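You operate a simulated robot arm through the tools that you are given. There is no shell and no other tool. Be economical: measure what you need, move in short steps, check, and stop when the job is done.

Carry out the task below with a simulated two-armed robot. There is one attempt and no reset: what you move stays moved.

Task
Pick up the blue cartridge from the shallow tray with one hand, pass it to the other hand and put it on the top of the seed cupboard. Set down upright: blue cartridge.

It is judged by the outcome, as a careful person would: the job done as asked, and still so three seconds after it is handed in. It fails if anything else is knocked over, pushed out of place, dropped, spilled or broken.

Robot
Two 6-joint arms with two-finger parallel grippers on one trunk, on a base that drives. Base frame: it is fixed to the floor where the robot stands at the start and does not move with it; the origin is under the middle of the robot, x ahead of it, y to its left, z up; the surface under the hand at the start is at about z = 860. Units: mm, degrees, N and s.
The left shoulder is at the start at [280, 185, 1030], the right one opposite. With the tool pointing down near the work surface each hand reaches from about 560 to 940 mm from the robot's upright axis, wherever it stands, measured 20 degrees to its own side. Places, roughly: top of the seed cupboard [-2800, -700, 800]. Payload 1.57 kg a hand.
The TCP of each hand is the grasp point between the finger pads, 30 mm short of the fingertips. In the tool frame z runs along the fingers and y along their closing line. The gripper opens to 80 mm. The fingers are 17 mm wide and 12 mm thick; the gripper's body (40 by 82 mm) begins 80 mm behind the TCP.
Orientation is told as [roll, pitch, yaw] about the base's x, y, z axes, in that order, counted from this pose: with the fingers straight down and closing along the base's y, the tool's x points along the base's -x, its y along +y and its z along -z.

Tools
- The arms move only by the tool step_arm. It takes "left_moves", "right_moves" or both (then of equal length, played together; a hand with none holds still); each is a list of rows, each a list of 3 entries, a list of its own where there are three numbers: the shift along the base's x, y, z in mm, then the turn, a rotation vector about the base's x, y, z in degrees, then the gripper command, from -1 (shut) to 1 (fully open), values between in proportion. In form: [[[x, y, z], [wx, wy, wz], jaw], ...]. A call has 1 to 12 rows; each row is the pose to reach, as a shift and turn from the pose commanded when the call began. A row lasts 0.2 s, in which the tool goes at most 50 mm and 8.6 degrees; a call with a longer step from one row to the next is refused whole, and so is a gripper value outside its range. Where a pose cannot be reached the arm comes as near as it can. A force on the tool above 40 N (or 10 N above the force at the start of the call, whichever is more), or a blocked arm, ends the call early, and 0.2 s more pass. Each finger travels about 153 mm/s and halts on what it meets, pressing with about 40 N; the grip force reading is that of the motor and also rises with nothing between the fingers. The clock runs only during rows and for 0.2 s after the last one: add rows that repeat a pose to give the fingers time. The reply holds the time, the measured pose of the TCP, the force on the tool along the base axes, the opening and the grip force, in the units named above and with some noise, with the torque about the TCP (base axes, N m) and any sound that the robot's microphone picked up, and new pictures: "show" is both (left out), scene, wrist or none (wrist: the cameras of the hands that moved).
- Cameras (640 x 400 px; columns grow to the right, rows downward): "scene" is now at [246.4, 11.1, 1485.5]; the picture's right is [0.13, -0.99, 0.00], its down [-0.59, -0.08, -0.80] and it looks along [0.80, 0.10, -0.60] (base axes); focal length 256 px, centre (320, 200). "left" rides on the left gripper at [72, 7, -122] in its tool frame; the picture's right is [-0.09, 1.00, 0.00], its down [-0.84, -0.08, -0.54] and it looks along [-0.54, -0.05, 0.84] (tool axes); focal length 238 px, centre (320, 200). "right" rides on the right gripper at [72, -7, -122] in its tool frame; the picture's right is [0.09, 1.00, 0.00], its down [-0.84, 0.08, -0.54] and it looks along [-0.54, 0.05, 0.84] (tool axes); focal length 238 px, centre (320, 200). There is no depth. A picture from a camera that has moved, and an enlarged one, comes with that camera's place and axes in the base frame and with its lens.
- raise_lower(by): slides the trunk up (or, below 0, down) by that many mm; the arms and the scene camera ride with it, the base frame stays. It gives what a move gives, with no picture.
- steer(legs): drives the robot by 1 to 6 legs, each [ahead, turn to the left] in mm and degrees, along the robot's own axes; the way and the turn of a leg run together, so that a leg with both is an arc; at most 1500 mm and 180 degrees a leg. The arms and the cameras ride along, it lands a little off, and it stops where it bumps. It gives what a move gives, and a new picture of the scene camera.
- turn_head(pan, tilt): turns the head with the scene camera to pan (to the left, within 86 degrees either way) and tilt (down, from -29 to 69), counted from straight ahead of the robot. It gives what a move gives, and a new picture of the scene camera.
- inspect(camera, box): a new picture of the part [left, top, right, bottom] of that camera's present view, enlarged. The clock stands still meanwhile.
- close_job(): hands the job in; it is judged then, once.

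Go step by step. Nothing tells you exact positions but the pictures and the camera data: compare them with the known pose of the tool, close in by small moves and look again before you grip or let go. The budget is 120 turns and 260 pictures, counting those below and the enlarged ones. Unless the task says otherwise, let go and move clear before handing in, and close with one line.

The tools are called after "Request:" as a command line: name --argument value ..., lists and objects as JSON in quotes. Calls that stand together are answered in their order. step_arm: Moves the arms, as the interface text tells. Its arguments: {"type":"object","properties":{"left_moves":{"type":"array"},"right_moves":{"type":"array"},"show":{"type":"string","enum":["both","scene","wrist","none"]}},"required":[]} The other tools are called the same way: raise_lower (by) slides the trunk up or down; steer (legs) drives the base; turn_head (pan, tilt) turns the head that bears the scene camera; inspect (camera, box) takes an enlarged picture of a part of a camera's view; close_job () hands the job in.

At the start:

```text
time_s: 0.0
left_tcp_pos: [580.9, 248.7, 1275.4]
left_orientation: [0.0, 0.0, 0.0]
left_contact_force: [-0.1, -0.4, -0.2]
left_moment: [0.02, 0.01, -0.04]
left_opening: 79.9
left_grasp_force: 0.0
right_tcp_pos: [567.6, -238.3, 1274.3]
right_orientation: [0.0, 0.1, 0.0]
right_contact_force: [-0.2, 0.1, -1.0]
right_moment: [0.02, 0.02, 0.01]
right_opening: 79.9
right_grasp_force: 0.1
trunk travel left (down, up): [-725.0, 265.0]
robot x, y, heading: [-0.9, 5.4, -0.0]
head pan, tilt: [7.3, 36.5]
```

scene: 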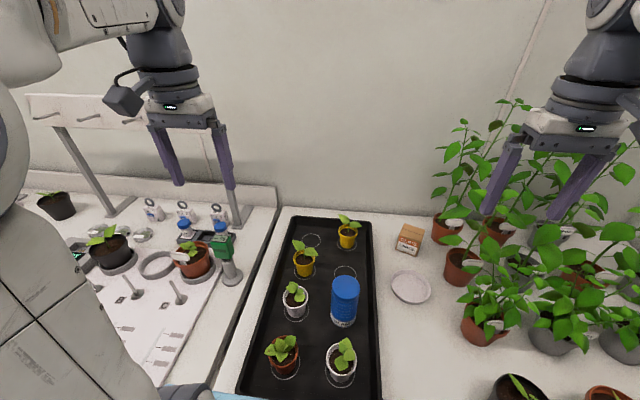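
right: 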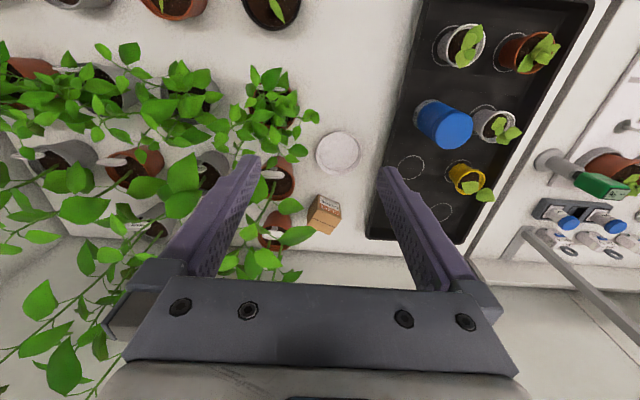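
left: 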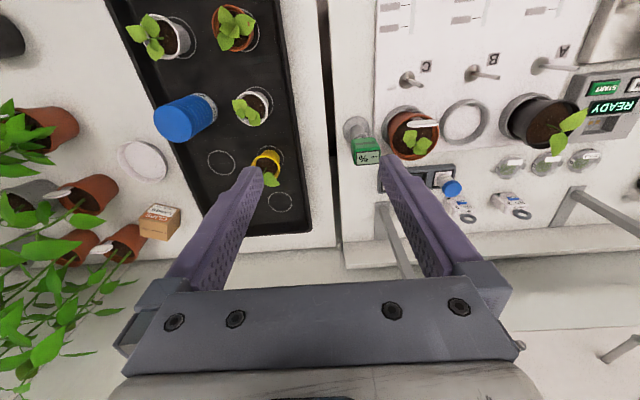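

The blue cartridge stands in the black tray roughly at [590, -5], with its top near z 985. I'll enlarge the views to measure it properly.

Request:
inspect --camera "scene" --box '[240, 200, 440, 400]'

Request:
inspect --camera "right" --box '[360, 0, 600, 240]'

Request:
inspect --camera "left" --box '[100, 0, 340, 240]'

```text
2.00 times, centred on (340, 300) of scene
camera zoom: at [246.4, 11.1, 1485.5], right [0.13, -0.99, 0.0], down [-0.59, -0.08, -0.8], along [0.8, 0.1, -0.6], focal length 511 px, centre (280, 0)
```

zoom: 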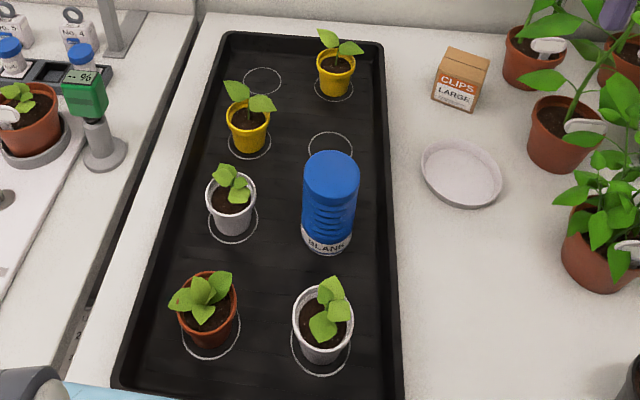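

```text
1.67 times, centred on (480, 120) of right
camera zoom: at [496.0, -244.9, 1397.2], right [-0.09, 1.0, 0.0], down [0.84, 0.08, 0.54], along [0.54, 0.05, -0.84], focal length 397 px, centre (53, 333)
```

zoom: 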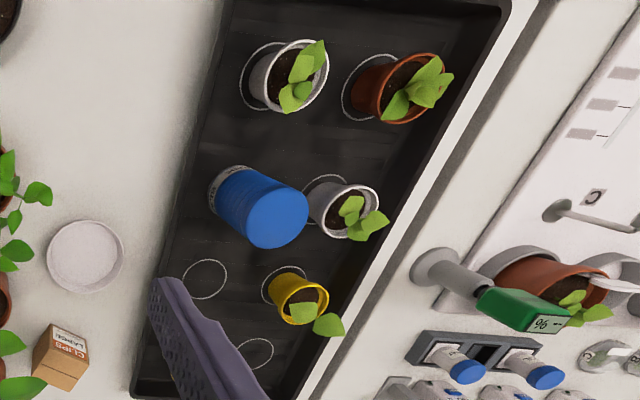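

```text
1.67 times, centred on (220, 120) of left
camera zoom: at [509.1, 257.0, 1396.8], right [0.09, 1.0, 0.0], down [0.84, -0.08, 0.54], along [0.54, -0.05, -0.84], focal length 397 px, centre (487, 333)
```

zoom: 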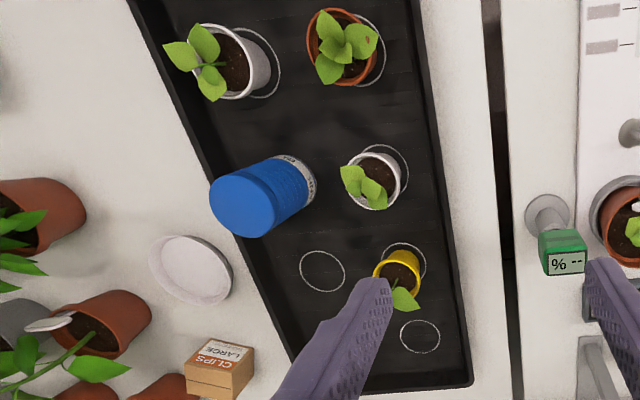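

Triangulating the three views puts the top centre at about [595, -2, 986], with a diameter of about 62 mm and a height of about 120 mm. I'll bring the left hand above it.

Request:
step_arm --left_moves '[[[2, -40, -20], [0, 0, 0], 1], [[4, -80, -45], [0, 0, 0], 1], [[6, -120, -70], [0, 0, 0], 1], [[8, -160, -100], [0, 0, 0], 1], [[10, -200, -125], [0, 0, 0], 1], [[12, -235, -150], [0, 0, 0], 1], [[14, -251, -190], [0, 0, 0], 1], [[14, -251, -205], [0, 0, 0], 1], [[14, -251, -205], [0, 0, 0], 1]]'

```text
time_s: 2.0
left_tcp_pos: [595.9, -0.3, 1069.5]
left_orientation: [-0.1, 0.1, 0.0]
left_contact_force: [0.4, -0.1, -0.5]
left_moment: [-0.02, -0.02, -0.03]
left_opening: 80.0
left_grasp_force: 0.0
right_tcp_pos: [568.0, -239.9, 1275.4]
right_orientation: [0.0, 0.1, 0.0]
right_contact_force: [0.8, -1.3, -1.3]
right_moment: [0.0, -0.03, 0.01]
right_opening: 80.1
right_grasp_force: 0.1
trunk travel left (down, up): [-725.0, 265.0]
robot x, y, heading: [3.0, 3.9, 0.1]
head pan, tilt: [7.3, 36.5]
camera scene: at [246.5, 11.1, 1485.5], right [0.13, -0.99, 0.0], down [-0.59, -0.08, -0.8], along [0.8, 0.1, -0.6], focal length 256 px, centre (320, 200)
camera left: at [523.2, 7.2, 1191.3], right [0.09, 1.0, 0.0], down [0.84, -0.08, 0.54], along [0.54, -0.05, -0.84], focal length 238 px, centre (320, 200)
```

scene: 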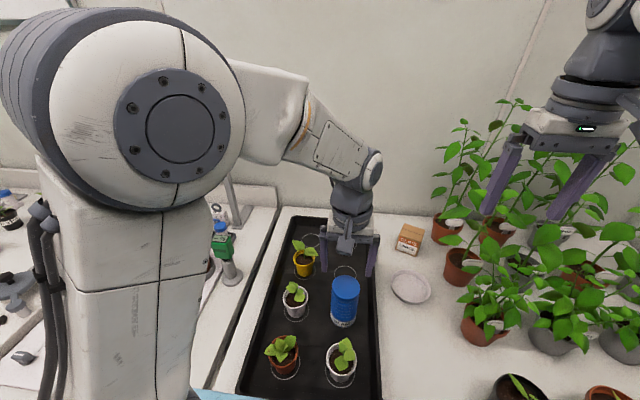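
left: 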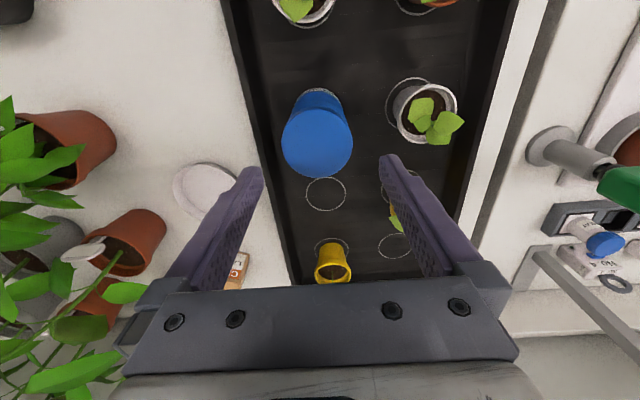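

The left wrist view confirms the top centre at [595, -2, 986] and a 63 mm diameter. I'll go down until the TCP is about 20 mm below the top, leaving the jaws open.

Request:
step_arm --left_moves '[[[-1, -2, -25], [0, 0, 0], 1], [[-1, -2, -45], [0, 0, 0], 1], [[-1, -2, -65], [0, 0, 0], 1], [[-1, -2, -85], [0, 0, 0], 1], [[-1, -2, -102], [0, 0, 0], 1], [[-1, -2, -102], [0, 0, 0], 1]]'

```text
time_s: 3.4
left_tcp_pos: [593.8, -2.7, 967.0]
left_orientation: [0.1, -0.1, 0.1]
left_contact_force: [-0.4, -0.1, -1.0]
left_moment: [0.01, -0.01, 0.0]
left_opening: 80.1
left_grasp_force: 0.1
right_tcp_pos: [566.9, -238.9, 1274.5]
right_orientation: [0.0, 0.0, 0.0]
right_contact_force: [0.7, 0.5, -0.1]
right_moment: [-0.01, 0.0, 0.02]
right_opening: 80.0
right_grasp_force: 0.1
trunk travel left (down, up): [-725.0, 265.0]
robot x, y, heading: [-4.5, 1.1, -0.0]
head pan, tilt: [7.3, 36.5]
camera scene: at [246.5, 11.0, 1485.5], right [0.13, -0.99, 0.0], down [-0.59, -0.08, -0.8], along [0.8, 0.1, -0.6], focal length 256 px, centre (320, 200)
camera left: at [522.3, 4.1, 1089.3], right [0.09, 1.0, 0.0], down [0.84, -0.08, 0.54], along [0.54, -0.05, -0.84], focal length 238 px, centre (320, 200)
```

scene: 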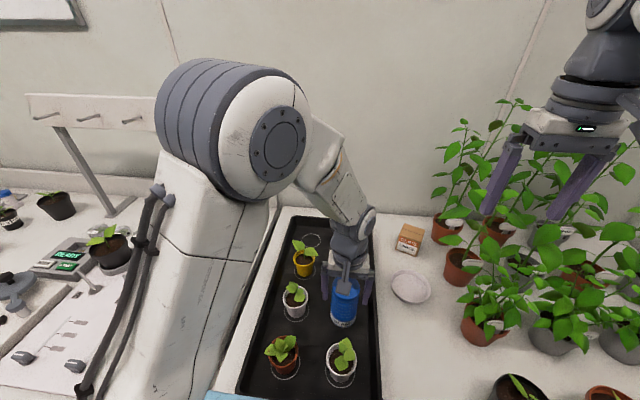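
left: 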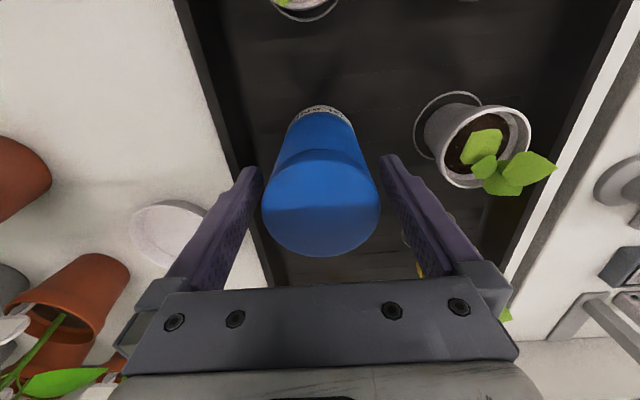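

The fingers are on either side of the cartridge at the right height. Now I'll close them.

Request:
step_arm --left_moves '[[[0, 0, 0], [0, 0, 0], 0.3], [[0, 0, 0], [0, 0, 0], -1], [[0, 0, 0], [0, 0, 0], -1], [[0, 0, 0], [0, 0, 0], -1]]' --show "wrist"

```text
time_s: 4.4
left_tcp_pos: [594.7, -3.2, 966.9]
left_orientation: [0.1, 0.0, 0.0]
left_contact_force: [0.7, 1.3, 0.1]
left_moment: [0.0, 0.01, -0.03]
left_opening: 62.7
left_grasp_force: 40.1
right_tcp_pos: [568.0, -238.0, 1274.6]
right_orientation: [0.0, 0.0, -0.1]
right_contact_force: [-0.3, -0.5, 0.4]
right_moment: [-0.01, 0.02, 0.0]
right_opening: 79.9
right_grasp_force: 0.0
trunk travel left (down, up): [-725.0, 265.0]
robot x, y, heading: [0.5, 0.2, 0.2]
head pan, tilt: [7.3, 36.5]
camera left: at [522.3, 4.1, 1089.7], right [0.09, 1.0, 0.0], down [0.84, -0.08, 0.54], along [0.54, -0.05, -0.84], focal length 238 px, centre (320, 200)
```

left: 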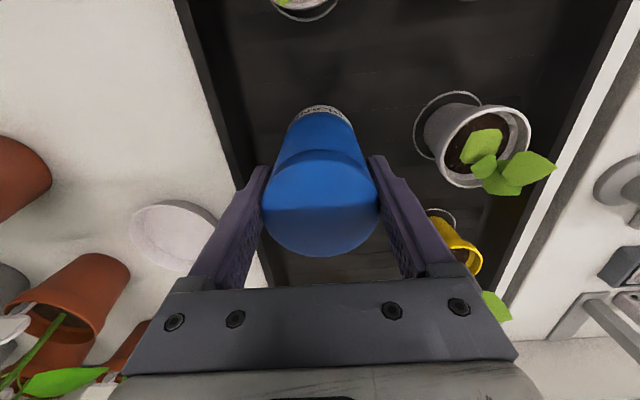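

It is gripped at 62.7 mm opening and 40 N. I'll lift it straight up, slowly at first.

Request:
step_arm --left_moves '[[[0, 0, 8], [0, 0, 0], -1], [[0, 0, 20], [0, 0, 0], -1], [[0, 0, 40], [0, 0, 0], -1], [[0, 0, 65], [0, 0, 0], -1], [[0, 0, 90], [0, 0, 0], -1], [[0, 0, 120], [0, 0, 0], -1], [[0, 0, 150], [0, 0, 0], -1], [[0, 0, 180], [0, 0, 0], -1], [[0, 0, 210], [0, 0, 0], -1], [[0, 0, 230], [0, 0, 0], -1], [[0, 0, 230], [0, 0, 0], -1]]'

```text
time_s: 6.8
left_tcp_pos: [593.5, -3.3, 1198.3]
left_orientation: [0.0, 0.0, 0.1]
left_contact_force: [-0.1, -0.5, -1.1]
left_moment: [-0.03, 0.01, 0.02]
left_opening: 63.0
left_grasp_force: 39.7
right_tcp_pos: [567.3, -237.9, 1276.3]
right_orientation: [0.0, 0.0, 0.0]
right_contact_force: [-0.1, -0.2, 0.1]
right_moment: [0.0, 0.03, -0.04]
right_opening: 80.1
right_grasp_force: 0.1
trunk travel left (down, up): [-725.0, 265.0]
robot x, y, heading: [-5.0, 1.3, -0.1]
head pan, tilt: [7.3, 36.5]
camera scene: at [246.4, 11.1, 1485.5], right [0.13, -0.99, 0.0], down [-0.59, -0.08, -0.8], along [0.8, 0.1, -0.6], focal length 256 px, centre (320, 200)
camera left: at [522.0, 3.7, 1320.6], right [0.09, 1.0, 0.0], down [0.84, -0.08, 0.54], along [0.54, -0.05, -0.84], focal length 238 px, centre (320, 200)
```

scene: 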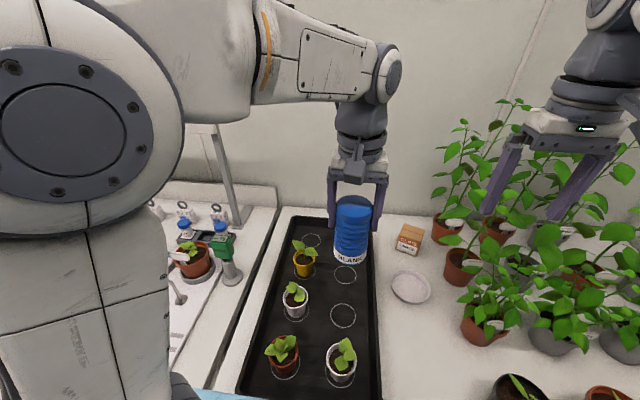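
left: 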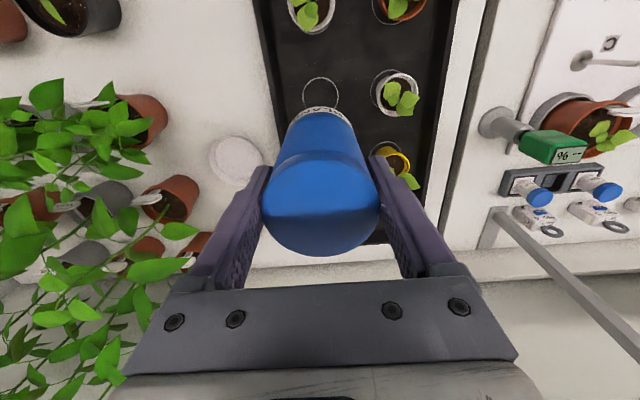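

It lifted cleanly. Before driving off, I'll look to both sides for room.

Request:
turn_head --pan -86 --tilt 25

Request:
turn_head --pan 86 --tilt 25

```text
time_s: 8.5
left_tcp_pos: [594.4, -3.8, 1197.8]
left_orientation: [0.0, 0.0, 0.0]
left_contact_force: [0.6, -0.1, -1.6]
left_moment: [0.01, 0.03, 0.04]
left_opening: 63.0
left_grasp_force: 40.0
right_tcp_pos: [567.6, -237.8, 1274.4]
right_orientation: [0.0, -0.1, 0.0]
right_contact_force: [0.4, -0.2, 0.5]
right_moment: [0.05, 0.0, -0.02]
right_opening: 79.8
right_grasp_force: 0.1
trunk travel left (down, up): [-725.0, 265.0]
robot x, y, heading: [0.8, -1.1, 0.2]
head pan, tilt: [-85.9, 25.0]
camera scene: at [166.5, -91.9, 1503.6], right [-1.0, -0.07, 0.0], down [-0.03, 0.42, -0.91], along [0.06, -0.9, -0.42], focal length 256 px, centre (320, 200)
```

scene: 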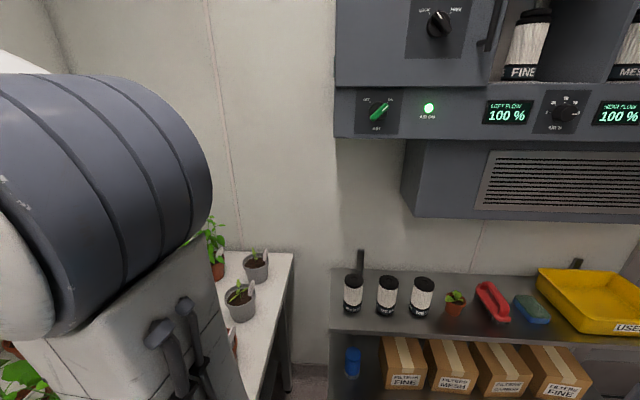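

```text
time_s: 11.1
left_tcp_pos: [593.9, -2.7, 1198.2]
left_orientation: [0.0, -0.1, 0.1]
left_contact_force: [-0.7, 0.4, -0.3]
left_moment: [0.02, 0.07, 0.0]
left_opening: 62.9
left_grasp_force: 39.9
right_tcp_pos: [568.1, -239.1, 1274.5]
right_orientation: [0.0, 0.0, 0.0]
right_contact_force: [-0.1, 0.5, -0.1]
right_moment: [-0.04, 0.01, 0.0]
right_opening: 79.9
right_grasp_force: 0.0
trunk travel left (down, up): [-725.0, 265.0]
robot x, y, heading: [-0.5, -0.3, -0.0]
head pan, tilt: [85.9, 25.0]
camera scene: at [166.5, 91.9, 1503.6], right [1.0, -0.07, 0.0], down [-0.03, -0.42, -0.91], along [0.06, 0.9, -0.42], focal length 256 px, centre (320, 200)
```

scene: 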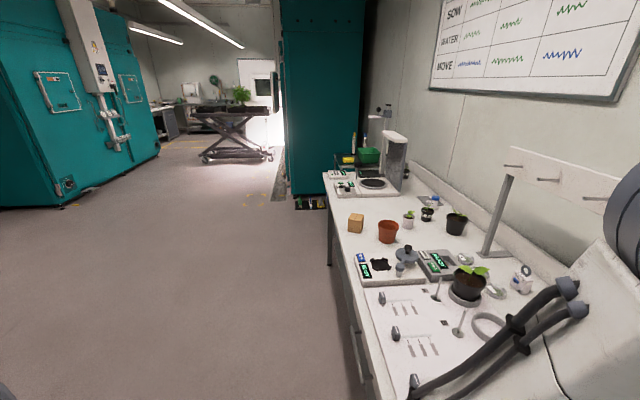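

There is open floor to the left and behind, and a shelf on the right beyond about y = -600. I'll back off the bench 700 mm, then do the handover in the open.

Request:
steer --legs '[[-700, 0]]'

Request:
turn_head --pan 0 --tilt 30

```text
time_s: 14.9
left_tcp_pos: [-93.9, -2.7, 1197.4]
left_orientation: [0.0, 0.0, 0.2]
left_contact_force: [-0.7, 0.1, -1.7]
left_moment: [-0.02, 0.02, -0.01]
left_opening: 63.1
left_grasp_force: 40.0
right_tcp_pos: [-120.2, -238.3, 1274.7]
right_orientation: [0.0, -0.1, 0.1]
right_contact_force: [-0.6, -0.1, 0.4]
right_moment: [-0.01, 0.03, 0.01]
right_opening: 80.0
right_grasp_force: 0.0
trunk travel left (down, up): [-725.0, 265.0]
robot x, y, heading: [-689.1, 0.7, 0.0]
head pan, tilt: [85.9, 25.0]
camera scene: at [-522.0, 91.2, 1503.6], right [1.0, -0.07, 0.0], down [-0.03, -0.42, -0.91], along [0.06, 0.9, -0.42], focal length 256 px, centre (320, 200)
```

scene: 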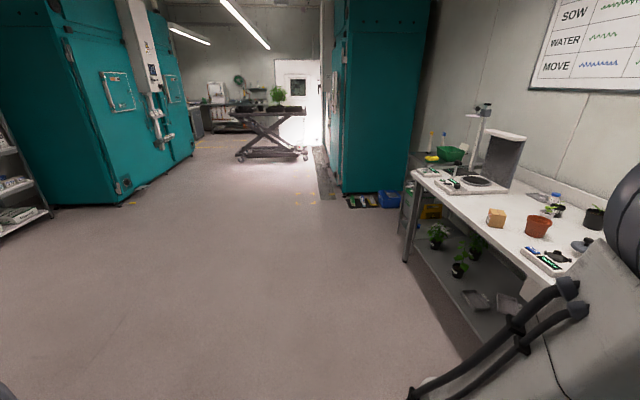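

```text
time_s: 16.5
left_tcp_pos: [-94.2, -3.5, 1197.1]
left_orientation: [0.0, -0.1, 0.2]
left_contact_force: [0.2, -0.3, -2.3]
left_moment: [-0.02, 0.0, 0.02]
left_opening: 63.0
left_grasp_force: 39.7
right_tcp_pos: [-120.0, -237.4, 1274.9]
right_orientation: [0.0, 0.0, 0.2]
right_contact_force: [-0.2, 0.0, 0.0]
right_moment: [-0.02, 0.0, 0.0]
right_opening: 80.0
right_grasp_force: 0.0
trunk travel left (down, up): [-725.0, 265.0]
robot x, y, heading: [-686.2, -2.0, 0.3]
head pan, tilt: [0.0, 30.0]
camera scene: at [-437.9, -0.3, 1495.6], right [0.0, -1.0, 0.0], down [-0.5, 0.0, -0.87], along [0.87, 0.0, -0.5], focal length 256 px, centre (320, 200)
```

scene: 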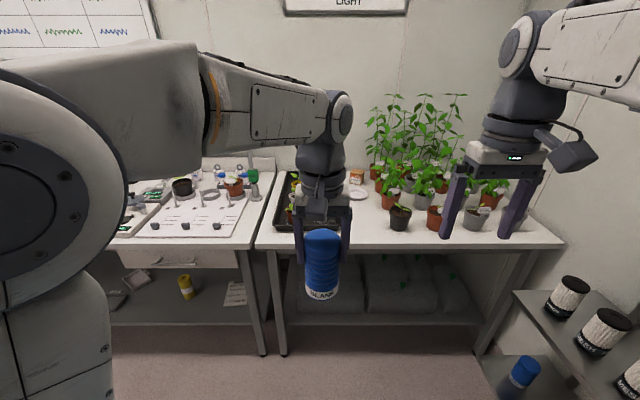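

The cartridge hangs with its bottom near z 1102, so its height is about 115 mm. To keep the handover clear of the head, I'll move the left hand forward, down and a little right, and pitch the right hand 40° forward.

Request:
step_arm --left_moves '[[[15, -6, -12], [0, 0, 0], -1], [[30, -12, -25], [0, 0, 0], -1], [[45, -19, -37], [0, 0, 0], -1], [[60, -25, -50], [0, 0, 0], -1], [[75, -31, -62], [0, 0, 0], -1], [[95, -40, -80], [0, 0, 0], -1], [[110, -45, -90], [0, 0, 0], -1], [[120, -50, -100], [0, 0, 0], -1], [[120, -50, -100], [0, 0, 0], -1]]' --right_moves '[[[0, -8, -15], [0, -6, 0], 1], [[0, -15, -30], [0, -12, 0], 1], [[0, -22, -45], [0, -18, 0], 1], [[0, -30, -60], [0, -24, 0], 1], [[0, -38, -80], [0, -30, 0], 1], [[0, -46, -100], [0, -36, 0], 1], [[0, -50, -120], [0, -40, 0], 1], [[0, -50, -150], [0, -40, 0], 1], [[0, -50, -150], [0, -40, 0], 1]]'

```text
time_s: 18.5
left_tcp_pos: [26.4, -52.3, 1098.7]
left_orientation: [0.0, 0.0, 0.2]
left_contact_force: [-0.1, 0.5, -1.5]
left_moment: [0.01, 0.05, 0.0]
left_opening: 63.1
left_grasp_force: 40.6
right_tcp_pos: [-116.2, -292.0, 1124.2]
right_orientation: [-0.1, -39.7, 0.3]
right_contact_force: [0.1, -0.6, 0.1]
right_moment: [-0.01, 0.05, -0.02]
right_opening: 79.9
right_grasp_force: 0.0
right hand out of reach, approached as far as the arm can: row 4, 5, 6, 7, 8, 9
trunk travel left (down, up): [-725.0, 265.0]
robot x, y, heading: [-688.0, 2.1, 0.2]
head pan, tilt: [0.0, 30.0]
camera scene: at [-437.8, -0.5, 1495.6], right [0.0, -1.0, 0.0], down [-0.5, 0.0, -0.87], along [0.87, 0.0, -0.5], focal length 256 px, centre (320, 200)
camera right: at [-248.5, -298.6, 1172.9], right [-0.07, 1.0, -0.06], down [0.3, 0.08, 0.95], along [0.95, 0.05, -0.3], focal length 238 px, centre (320, 200)
camera left: at [-46.2, -45.5, 1220.5], right [0.09, 1.0, 0.0], down [0.84, -0.07, 0.54], along [0.54, -0.05, -0.84], focal length 238 px, centre (320, 200)
```

scene: 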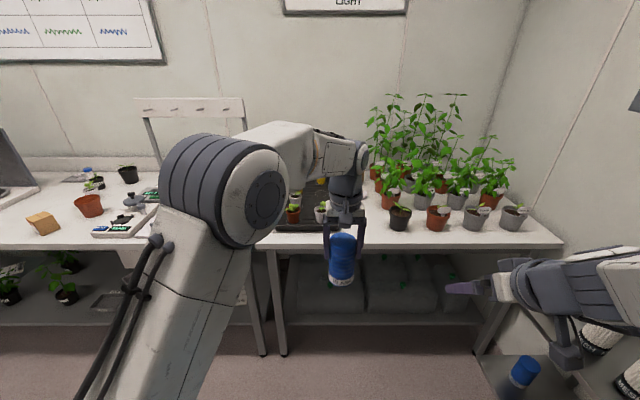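
right: 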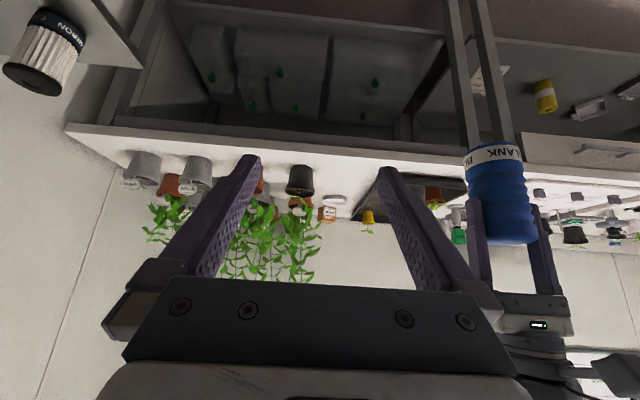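
left: 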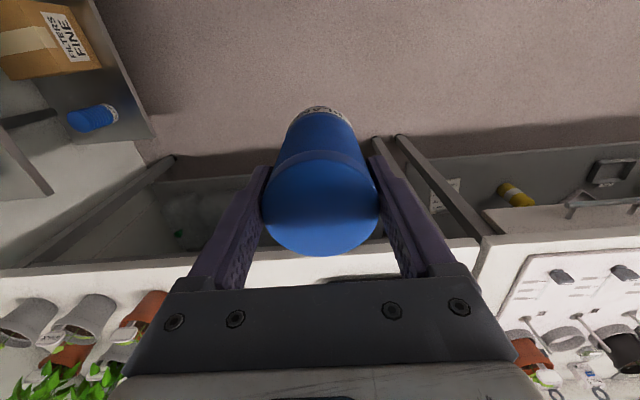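

Both hands are where I wanted them. I'll flatten the right hand slightly to 34°, so its wrist clears the left camera, and bring it in line behind the cartridge.

Request:
step_arm --right_moves '[[[5, 30, -3], [0, 1, 0], 1], [[10, 60, -5], [0, 2, 0], 1], [[15, 90, -8], [0, 3, 0], 1], [[20, 120, -10], [0, 4, 0], 1], [[25, 150, -12], [0, 5, 0], 1], [[30, 180, -15], [0, 6, 0], 1], [[34, 210, -17], [0, 6, 0], 1], [[34, 238, -17], [0, 6, 0], 1], [[34, 238, -17], [0, 6, 0], 1]]'

```text
time_s: 20.5
left_tcp_pos: [24.7, -52.0, 1097.8]
left_orientation: [0.1, 0.0, 0.2]
left_contact_force: [0.0, 0.6, -0.8]
left_moment: [0.0, -0.04, -0.02]
left_opening: 63.1
left_grasp_force: 40.2
right_tcp_pos: [-80.3, -53.4, 1108.4]
right_orientation: [-0.2, -34.1, 0.3]
right_contact_force: [0.1, -0.1, -0.3]
right_moment: [0.02, -0.01, 0.02]
right_opening: 80.1
right_grasp_force: 0.1
right hand out of reach, approached as far as the arm can: row 1, 2, 3
trunk travel left (down, up): [-725.0, 265.0]
robot x, y, heading: [-687.8, -0.8, 0.2]
head pan, tilt: [0.0, 30.0]
camera scene: at [-437.8, -0.3, 1495.6], right [0.0, -1.0, 0.0], down [-0.5, 0.0, -0.87], along [0.87, 0.0, -0.5], focal length 256 px, centre (320, 200)
camera right: at [-208.3, -59.5, 1169.2], right [-0.08, 1.0, -0.05], down [0.39, 0.08, 0.92], along [0.92, 0.05, -0.4], focal length 238 px, centre (320, 200)
```

scene: 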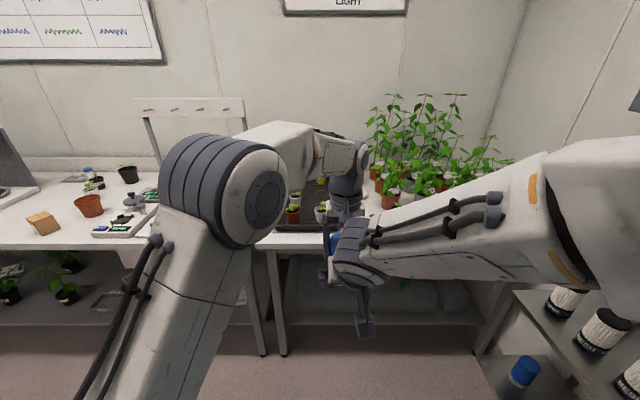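
right: 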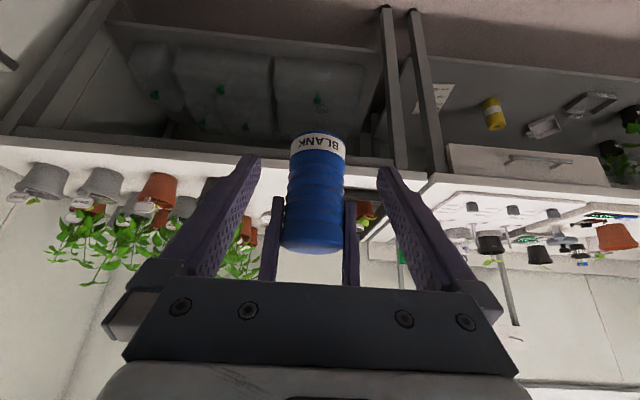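

From the right view the cartridge spans z 1002 to 1118 and is in line with the jaws. I'll advance most of the way along the tool axis and check.

Request:
step_arm --right_moves '[[[20, 1, -14], [0, 0, 0], 1], [[40, 1, -28], [0, 0, 0], 1], [[55, 1, -39], [0, 0, 0], 1], [[70, 1, -49], [0, 0, 0], 1], [[70, 1, -49], [0, 0, 0], 1]]'

```text
time_s: 21.7
left_tcp_pos: [26.4, -53.0, 1098.1]
left_orientation: [-0.1, 0.0, 0.3]
left_contact_force: [0.5, -0.3, -1.1]
left_moment: [0.0, 0.0, -0.01]
left_opening: 62.7
left_grasp_force: 39.9
right_tcp_pos: [-9.8, -52.7, 1059.2]
right_orientation: [-0.2, -34.1, 0.3]
right_contact_force: [0.5, -0.2, 0.4]
right_moment: [0.0, 0.01, 0.02]
right_opening: 79.9
right_grasp_force: 0.1
trunk travel left (down, up): [-725.0, 265.0]
robot x, y, heading: [-687.9, -1.0, 0.4]
head pan, tilt: [0.0, 30.0]
camera scene: at [-437.7, -0.4, 1495.6], right [0.0, -1.0, 0.0], down [-0.5, 0.0, -0.87], along [0.87, 0.0, -0.5], focal length 256 px, centre (320, 200)
camera right: at [-138.6, -58.9, 1120.5], right [-0.08, 1.0, -0.05], down [0.39, 0.08, 0.92], along [0.92, 0.05, -0.4], focal length 238 px, centre (320, 200)
```

scene: 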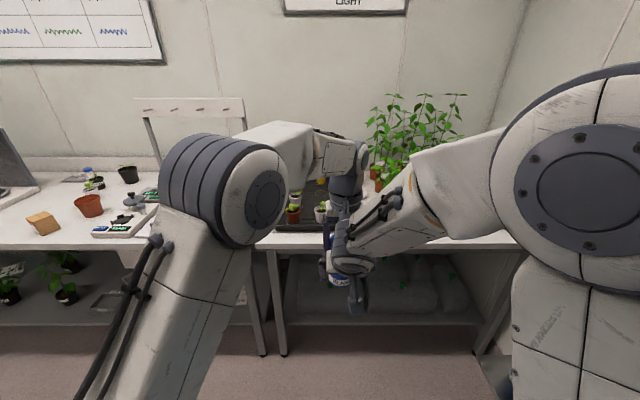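
right: 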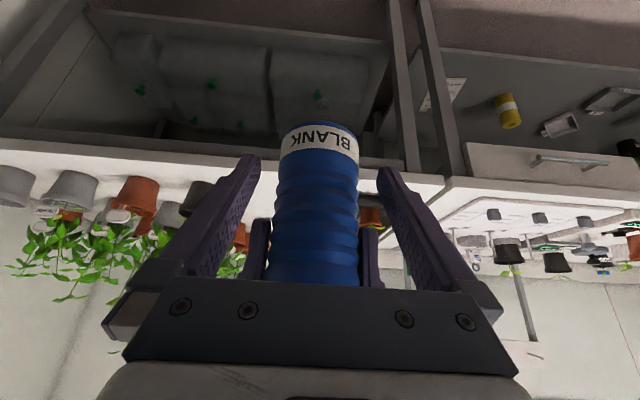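

It is centred and still clear. I'll go the last 35 mm and look before closing.

Request:
step_arm --right_moves '[[[12, 0, -8], [0, 0, 0], 1], [[24, 0, -16], [0, 0, 0], 1], [[35, 0, -24], [0, 0, 0], 1], [[35, 0, -24], [0, 0, 0], 1]]' --show "wrist"

Request:
inspect --camera "scene" --box '[270, 140, 430, 320]'

```text
time_s: 22.5
left_tcp_pos: [30.6, -50.6, 1099.5]
left_orientation: [-0.2, -0.7, 0.5]
left_contact_force: [3.9, -0.4, -1.2]
left_moment: [0.18, 0.43, 0.12]
left_opening: 63.1
left_grasp_force: 40.1
right_tcp_pos: [18.9, -52.3, 1035.4]
right_orientation: [-0.2, -33.8, 0.6]
right_contact_force: [-1.9, -1.3, 2.5]
right_moment: [0.1, -0.07, 0.0]
right_opening: 79.8
right_grasp_force: 0.0
trunk travel left (down, up): [-725.0, 265.0]
robot x, y, heading: [-691.1, -3.3, 0.1]
head pan, tilt: [0.0, 30.0]
stopped in row 4 (left hand): the force on the tool passed its limit at 54 N (the readings are from after the stop); the commanded pose is now the measured one
camera right: at [-107.2, -58.8, 1097.4], right [-0.08, 0.99, -0.05], down [0.39, 0.08, 0.92], along [0.92, 0.06, -0.4], focal length 238 px, centre (320, 200)
```

right: 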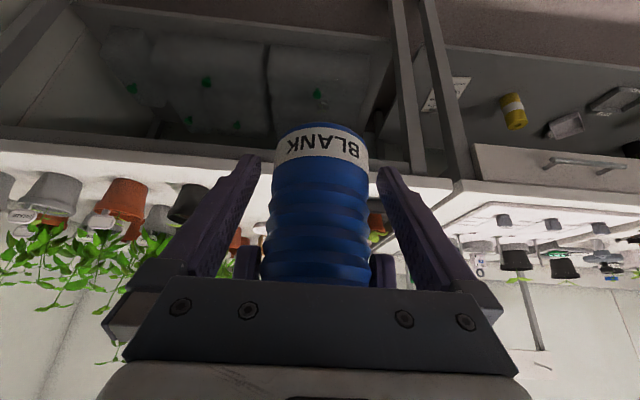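

```text
2.22 times, centred on (350, 230) of scene
camera zoom: at [-438.1, -0.4, 1495.7], right [0.0, -1.0, 0.0], down [-0.5, 0.0, -0.87], along [0.87, 0.0, -0.5], focal length 568 px, centre (253, 133)
```

zoom: 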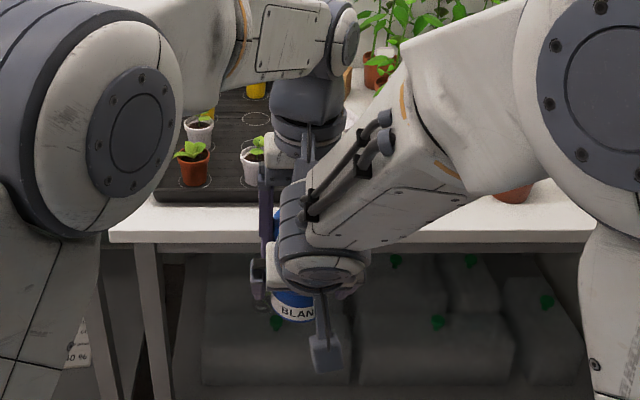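

The right wrist just touched the left hand's camera mount and the move stopped. The fingers already reach past the cartridge axis, so I'll back off 3 mm to relieve the contact and close there.

Request:
step_arm --right_moves '[[[-3, 1.5, 2], [0, 0, 0], 1], [[-3, 1.5, 2], [0, 0, 0], 1]]' --show "wrist"

```text
time_s: 23.1
left_tcp_pos: [30.8, -50.9, 1099.2]
left_orientation: [-0.1, -0.6, 0.5]
left_contact_force: [-0.3, 0.6, -0.4]
left_moment: [0.0, 0.01, -0.01]
left_opening: 63.1
left_grasp_force: 39.5
right_tcp_pos: [16.6, -50.9, 1038.4]
right_orientation: [-0.3, -33.9, 0.5]
right_contact_force: [0.4, -0.7, -0.3]
right_moment: [0.02, 0.01, 0.01]
right_opening: 79.9
right_grasp_force: 0.0
trunk travel left (down, up): [-725.0, 265.0]
robot x, y, heading: [-686.8, -2.6, 0.1]
head pan, tilt: [0.0, 30.0]
camera right: at [-109.7, -56.9, 1099.5], right [-0.08, 0.99, -0.05], down [0.39, 0.08, 0.92], along [0.92, 0.06, -0.4], focal length 238 px, centre (320, 200)
```

right: 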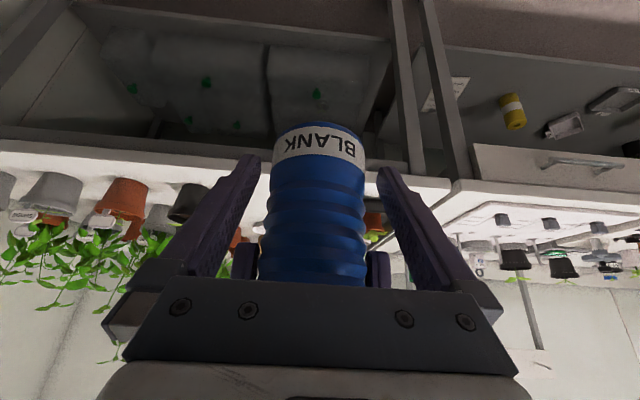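

The contact is relieved. I'll close the right hand on the lower part.

Request:
step_arm --right_moves '[[[0, 0, 0], [0, 0, 0], 0.6], [[0, 0, 0], [0, 0, 0], 0.3], [[0, 0, 0], [0, 0, 0], -1], [[0, 0, 0], [0, 0, 0], -1], [[0, 0, 0], [0, 0, 0], -1]]' --show "wrist"

```text
time_s: 24.3
left_tcp_pos: [30.2, -50.6, 1098.1]
left_orientation: [-0.1, -0.6, 0.5]
left_contact_force: [-0.9, 8.8, -0.3]
left_moment: [-0.15, 0.08, -0.08]
left_opening: 63.0
left_grasp_force: 40.2
right_tcp_pos: [18.4, -49.6, 1037.4]
right_orientation: [-0.1, -33.8, 0.4]
right_contact_force: [1.0, -8.6, 0.0]
right_moment: [0.71, 0.04, -0.03]
right_opening: 62.6
right_grasp_force: 40.1
trunk travel left (down, up): [-725.0, 265.0]
robot x, y, heading: [-689.1, -0.2, 0.3]
head pan, tilt: [0.0, 30.0]
camera right: at [-109.6, -57.2, 1099.4], right [-0.08, 1.0, -0.05], down [0.39, 0.08, 0.92], along [0.92, 0.05, -0.4], focal length 238 px, centre (320, 200)
```

right: 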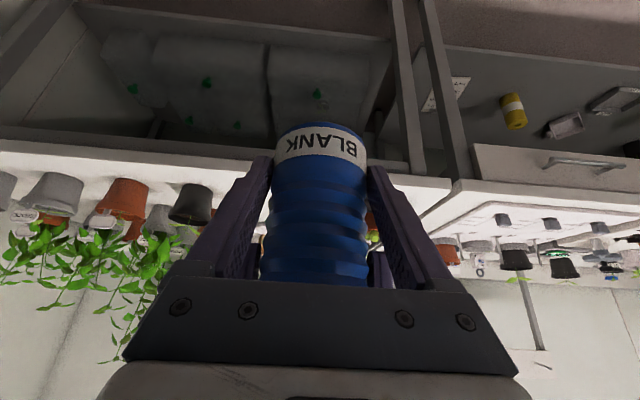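

Both hands hold it, with a slight sideways preload. I'll relieve that by 1 mm and then open the left hand.

Request:
step_arm --right_moves '[[[0, -1, 0], [0, 0, 0], -1], [[0, -1, 0], [0, 0, 0], -1], [[0, -1, 0], [0, 0, 0], -1], [[0, -1, 0], [0, 0, 0], -1], [[0, -1, 0], [0, 0, 0], -1]]' --left_moves '[[[0, 0, 0], [0, 0, 0], -1], [[0, 0, 0], [0, 0, 0], -1], [[0, 0, 0], [0, 0, 0], 0.6], [[0, 0, 0], [0, 0, 0], 1], [[0, 0, 0], [0, 0, 0], 1]]'

```text
time_s: 25.5
left_tcp_pos: [30.0, -51.5, 1099.6]
left_orientation: [-0.1, -0.7, 0.5]
left_contact_force: [-0.5, -0.2, -0.2]
left_moment: [0.01, -0.04, 0.02]
left_opening: 80.2
left_grasp_force: 0.0
right_tcp_pos: [17.8, -50.2, 1037.3]
right_orientation: [-0.3, -33.7, 0.5]
right_contact_force: [0.3, -0.4, -1.2]
right_moment: [-0.01, 0.01, 0.0]
right_opening: 62.5
right_grasp_force: 40.0
trunk travel left (down, up): [-725.0, 265.0]
robot x, y, heading: [-687.9, -2.1, 0.4]
head pan, tilt: [0.0, 30.0]
camera scene: at [-437.8, -0.4, 1495.6], right [0.0, -1.0, 0.0], down [-0.5, 0.0, -0.87], along [0.87, 0.0, -0.5], focal length 256 px, centre (320, 200)
camera right: at [-109.6, -58.0, 1099.3], right [-0.08, 0.99, -0.05], down [0.39, 0.08, 0.92], along [0.92, 0.06, -0.4], focal length 238 px, centre (320, 200)
camera left: at [-43.4, -44.1, 1220.0], right [0.08, 1.0, 0.0], down [0.83, -0.07, 0.55], along [0.55, -0.05, -0.83], focal length 238 px, centre (320, 200)
```

scene: 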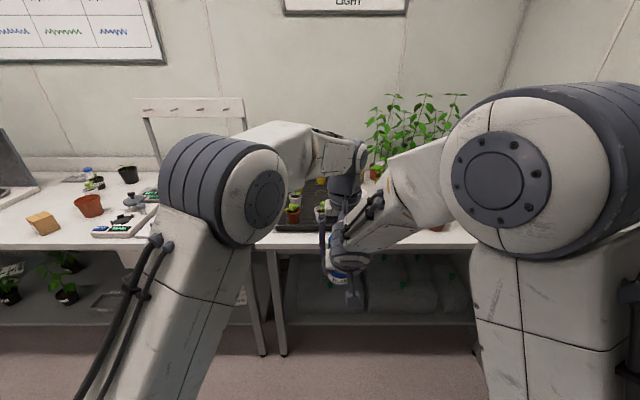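
right: 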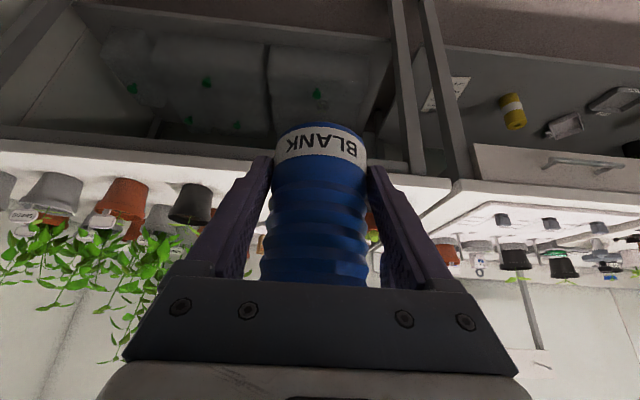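
left: 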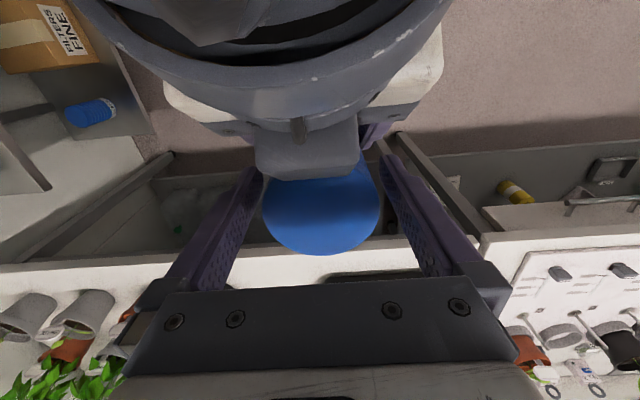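

The right hand holds it alone. I'll raise the left hand straight up and move it away to the left.

Request:
step_arm --left_moves '[[[2, 0, 15], [0, 0, 0], 1], [[2, 0, 35], [0, 0, 0], 1], [[2, 0, 60], [0, 0, 0], 1], [[2, 0, 90], [0, 0, 0], 1], [[2, 0, 120], [0, 0, 0], 1], [[0, 30, 140], [0, 0, 0], 1], [[-10, 70, 150], [0, 0, 0], 1], [[-25, 110, 160], [0, 0, 0], 1], [[-50, 150, 170], [0, 0, 0], 1], [[-80, 190, 175], [0, 0, 0], 1], [[-110, 230, 178], [0, 0, 0], 1], [[-140, 270, 178], [0, 0, 0], 1]]' --show "scene"

```text
refused: row 10 steps farther than a row can; nothing moved
```

Request:
step_arm --left_moves '[[[2, 0, 15], [0, 0, 0], 1], [[2, 0, 35], [0, 0, 0], 1], [[2, 0, 60], [0, 0, 0], 1], [[2, 0, 90], [0, 0, 0], 1], [[2, 0, 120], [0, 0, 0], 1], [[0, 30, 140], [0, 0, 0], 1], [[-10, 70, 150], [0, 0, 0], 1], [[-20, 110, 160], [0, 0, 0], 1], [[-45, 150, 165], [0, 0, 0], 1], [[-70, 190, 170], [0, 0, 0], 1], [[-95, 230, 173], [0, 0, 0], 1], [[-120, 270, 175], [0, 0, 0], 1]]' --show "scene"

```text
time_s: 28.1
left_tcp_pos: [-89.4, 221.1, 1271.8]
left_orientation: [-0.1, -0.7, 0.3]
left_contact_force: [0.0, -0.6, -0.5]
left_moment: [-0.02, 0.0, -0.01]
left_opening: 80.0
left_grasp_force: 0.0
right_tcp_pos: [19.6, -51.5, 1039.0]
right_orientation: [-0.2, -33.8, 0.5]
right_contact_force: [0.9, 0.5, -0.5]
right_moment: [-0.01, 0.0, -0.01]
right_opening: 62.8
right_grasp_force: 40.0
trunk travel left (down, up): [-725.0, 265.0]
robot x, y, heading: [-687.5, -3.0, 0.2]
head pan, tilt: [0.0, 30.0]
camera scene: at [-437.7, -0.5, 1495.6], right [0.0, -1.0, 0.0], down [-0.5, 0.0, -0.87], along [0.87, 0.0, -0.5], focal length 256 px, centre (320, 200)
```

scene: 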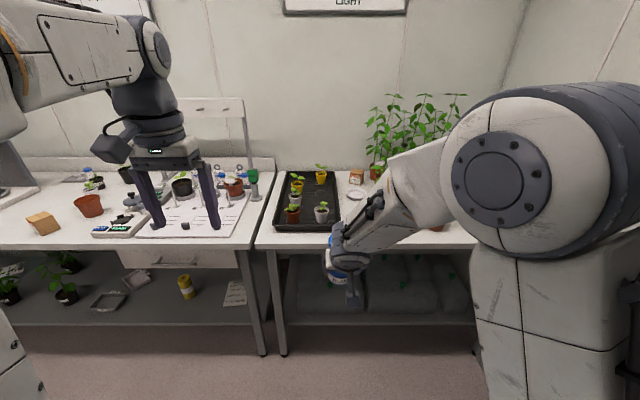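

The left hand is clear. I'll turn left through the open side to face the back of the room.

Request:
steer --legs '[[0, 90]]'

Request:
turn_head --pan 80 --tilt 15

```text
time_s: 32.3
left_tcp_pos: [-909.4, 599.3, 1272.7]
left_orientation: [-0.1, -0.8, 90.4]
left_contact_force: [-0.3, 0.2, -0.1]
left_moment: [0.0, -0.02, 0.02]
left_opening: 79.9
left_grasp_force: 0.1
right_tcp_pos: [-637.8, 704.7, 1037.5]
right_orientation: [-0.2, -33.8, 90.5]
right_contact_force: [0.6, 0.2, -0.1]
right_moment: [-0.01, 0.01, 0.01]
right_opening: 62.8
right_grasp_force: 40.1
trunk travel left (down, up): [-725.0, 265.0]
robot x, y, heading: [-689.6, 0.4, 90.2]
head pan, tilt: [0.0, 30.0]
camera scene: at [-689.3, 249.3, 1495.6], right [1.0, 0.0, 0.0], down [0.0, -0.5, -0.87], along [0.0, 0.87, -0.5], focal length 256 px, centre (320, 200)
```

scene: 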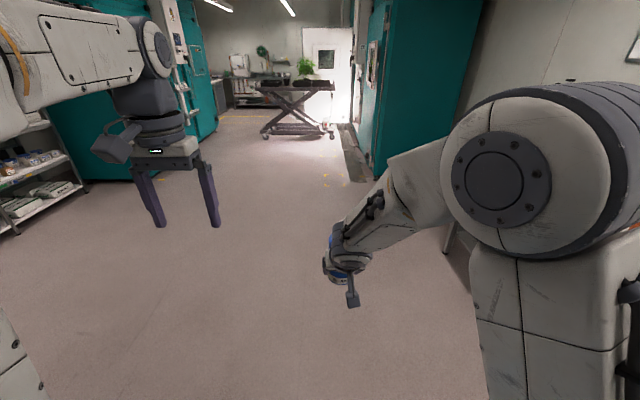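

```text
time_s: 33.9
left_tcp_pos: [-909.9, 598.9, 1273.7]
left_orientation: [-0.1, -0.7, 90.4]
left_contact_force: [0.0, -0.4, -0.4]
left_moment: [0.0, 0.01, 0.03]
left_opening: 79.9
left_grasp_force: 0.1
right_tcp_pos: [-637.7, 705.4, 1038.3]
right_orientation: [-0.2, -33.7, 90.4]
right_contact_force: [-0.6, -0.9, -0.7]
right_moment: [-0.03, 0.01, 0.02]
right_opening: 62.4
right_grasp_force: 39.9
trunk travel left (down, up): [-725.0, 265.0]
robot x, y, heading: [-691.2, -2.0, 90.2]
head pan, tilt: [80.0, 15.0]
camera scene: at [-781.0, 174.8, 1519.8], right [0.17, 0.99, 0.0], down [0.26, -0.04, -0.97], along [-0.95, 0.17, -0.26], focal length 256 px, centre (320, 200)
```

scene: 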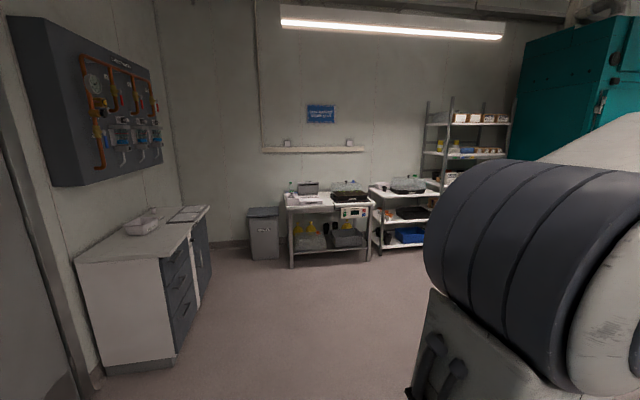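

The seed cupboard is the drawer unit with a worktop along the right wall: front edge near y = -490, x from -2280 to -3300, with free space at its near end. I'll drive alongside it at a safe distance.

Request:
steer --legs '[[0, 84.5], [1850, 0]]'

Request:
turn_head --pan 75 --tilt 40

```text
refused: 1850 is not a number from -1500 to 1500
```

```text
time_s: 34.7
left_tcp_pos: [-908.9, 599.0, 1272.7]
left_orientation: [-0.1, -0.7, 90.4]
left_contact_force: [0.3, -0.1, 1.5]
left_moment: [0.01, -0.01, 0.05]
left_opening: 79.9
left_grasp_force: 0.0
right_tcp_pos: [-638.7, 704.8, 1038.0]
right_orientation: [-0.2, -33.9, 90.5]
right_contact_force: [0.0, 0.3, -0.1]
right_moment: [0.01, 0.01, -0.01]
right_opening: 62.8
right_grasp_force: 39.8
trunk travel left (down, up): [-725.0, 265.0]
robot x, y, heading: [-687.7, -0.1, 90.3]
head pan, tilt: [75.0, 40.0]
camera scene: at [-771.2, 180.6, 1480.3], right [0.26, 0.97, 0.0], down [0.62, -0.16, -0.77], along [-0.74, 0.2, -0.64], focal length 256 px, centre (320, 200)
```

scene: 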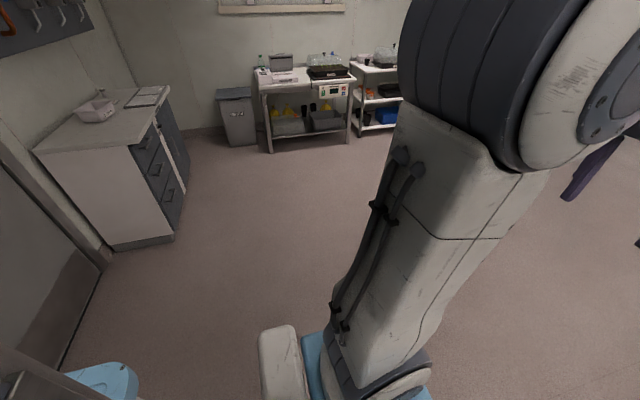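

Request:
steer --legs '[[0, 84.5], [1000, 0], [850, 0]]'

```text
time_s: 47.6
left_tcp_pos: [-3143.1, 33.8, 1273.4]
left_orientation: [-0.1, -0.7, 174.3]
left_contact_force: [0.2, -0.4, 0.0]
left_moment: [0.02, -0.02, -0.01]
left_opening: 79.9
left_grasp_force: 0.1
right_tcp_pos: [-3219.6, 314.0, 1037.1]
right_orientation: [-0.1, -33.8, 174.4]
right_contact_force: [0.1, -1.3, -0.2]
right_moment: [-0.01, 0.0, 0.0]
right_opening: 62.5
right_grasp_force: 39.9
trunk travel left (down, up): [-725.0, 265.0]
robot x, y, heading: [-2523.3, 188.3, 174.3]
head pan, tilt: [75.0, 40.0]
camera scene: at [-2712.7, 126.2, 1480.3], right [-0.93, 0.36, 0.0], down [0.23, 0.6, -0.77], along [-0.27, -0.72, -0.64], focal length 256 px, centre (320, 200)
```

scene: 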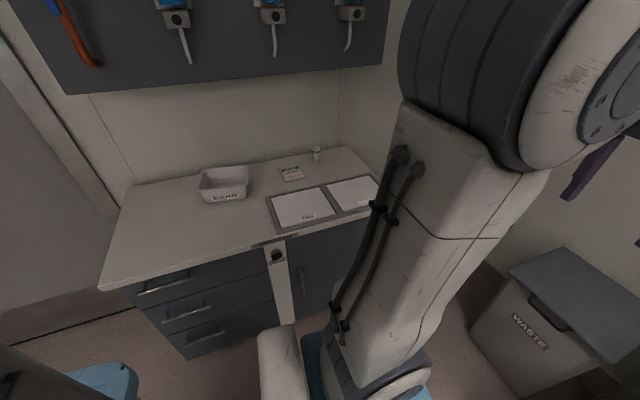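

The labelled trays sit on the far half of the top, and the near-front area around [-2540, -600] is free. I'll turn to face the cupboard.

Request:
inspect --camera "scene" --box '[90, 120, 400, 320]'

Request:
steer --legs '[[0, 95.7]]'

Request:
turn_head --pan 0 --tilt 40

```text
2.00 times, centred on (245, 220) of scene
camera zoom: at [-2712.7, 126.2, 1480.3], right [-0.93, 0.36, 0.0], down [0.23, 0.6, -0.77], along [-0.27, -0.72, -0.64], focal length 511 px, centre (470, 160)
```

zoom: 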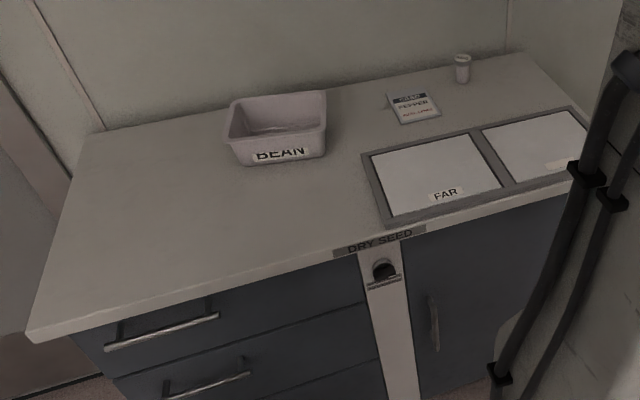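

```text
time_s: 52.1
left_tcp_pos: [-2301.2, -410.7, 1273.8]
left_orientation: [-0.1, -0.8, -89.3]
left_contact_force: [-0.8, -0.7, 0.5]
left_moment: [-0.01, 0.01, 0.0]
left_opening: 80.0
left_grasp_force: 0.1
right_tcp_pos: [-2572.4, -516.7, 1038.4]
right_orientation: [-0.2, -33.8, -89.4]
right_contact_force: [0.3, 0.6, -0.5]
right_moment: [0.03, 0.0, -0.02]
right_opening: 62.7
right_grasp_force: 40.0
trunk travel left (down, up): [-725.0, 265.0]
robot x, y, heading: [-2524.2, 191.3, -89.5]
head pan, tilt: [75.0, 40.0]
camera scene: at [-2440.1, 7.3, 1480.3], right [-0.25, -0.97, 0.0], down [-0.62, 0.16, -0.77], along [0.74, -0.19, -0.64], focal length 256 px, centre (320, 200)
```

scene: 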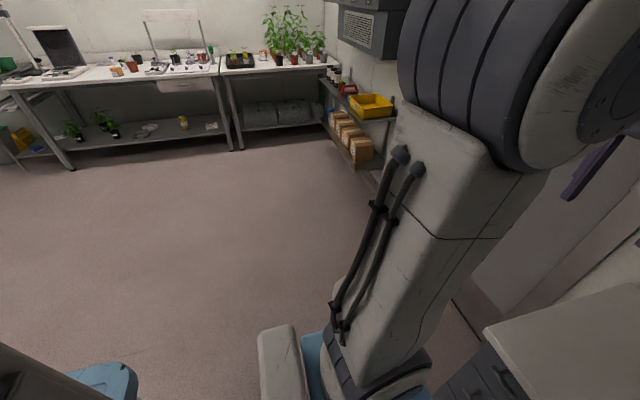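

```text
time_s: 53.5
left_tcp_pos: [-2300.4, -409.1, 1272.7]
left_orientation: [-0.1, -0.7, -89.4]
left_contact_force: [-1.0, -0.3, -0.2]
left_moment: [-0.02, -0.03, -0.01]
left_opening: 79.9
left_grasp_force: 0.0
right_tcp_pos: [-2571.7, -516.2, 1038.1]
right_orientation: [-0.1, -33.7, -89.4]
right_contact_force: [0.0, -0.3, -1.0]
right_moment: [-0.01, 0.01, -0.02]
right_opening: 62.5
right_grasp_force: 40.1
trunk travel left (down, up): [-725.0, 265.0]
robot x, y, heading: [-2525.0, 188.4, -89.5]
head pan, tilt: [0.0, 40.0]
camera scene: at [-2521.8, -56.1, 1480.3], right [-1.0, -0.01, 0.0], down [0.0, 0.64, -0.77], along [0.0, -0.77, -0.64], focal length 256 px, centre (320, 200)
```

scene: 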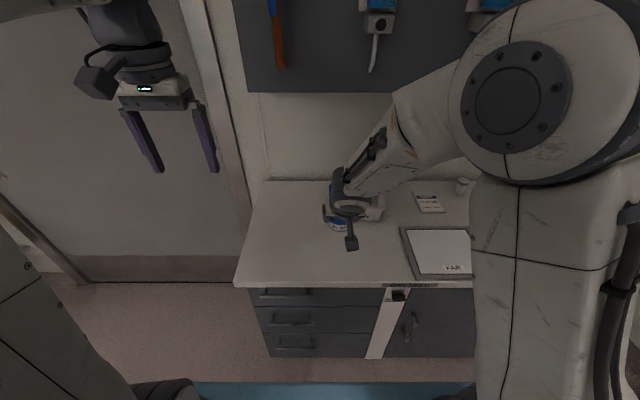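

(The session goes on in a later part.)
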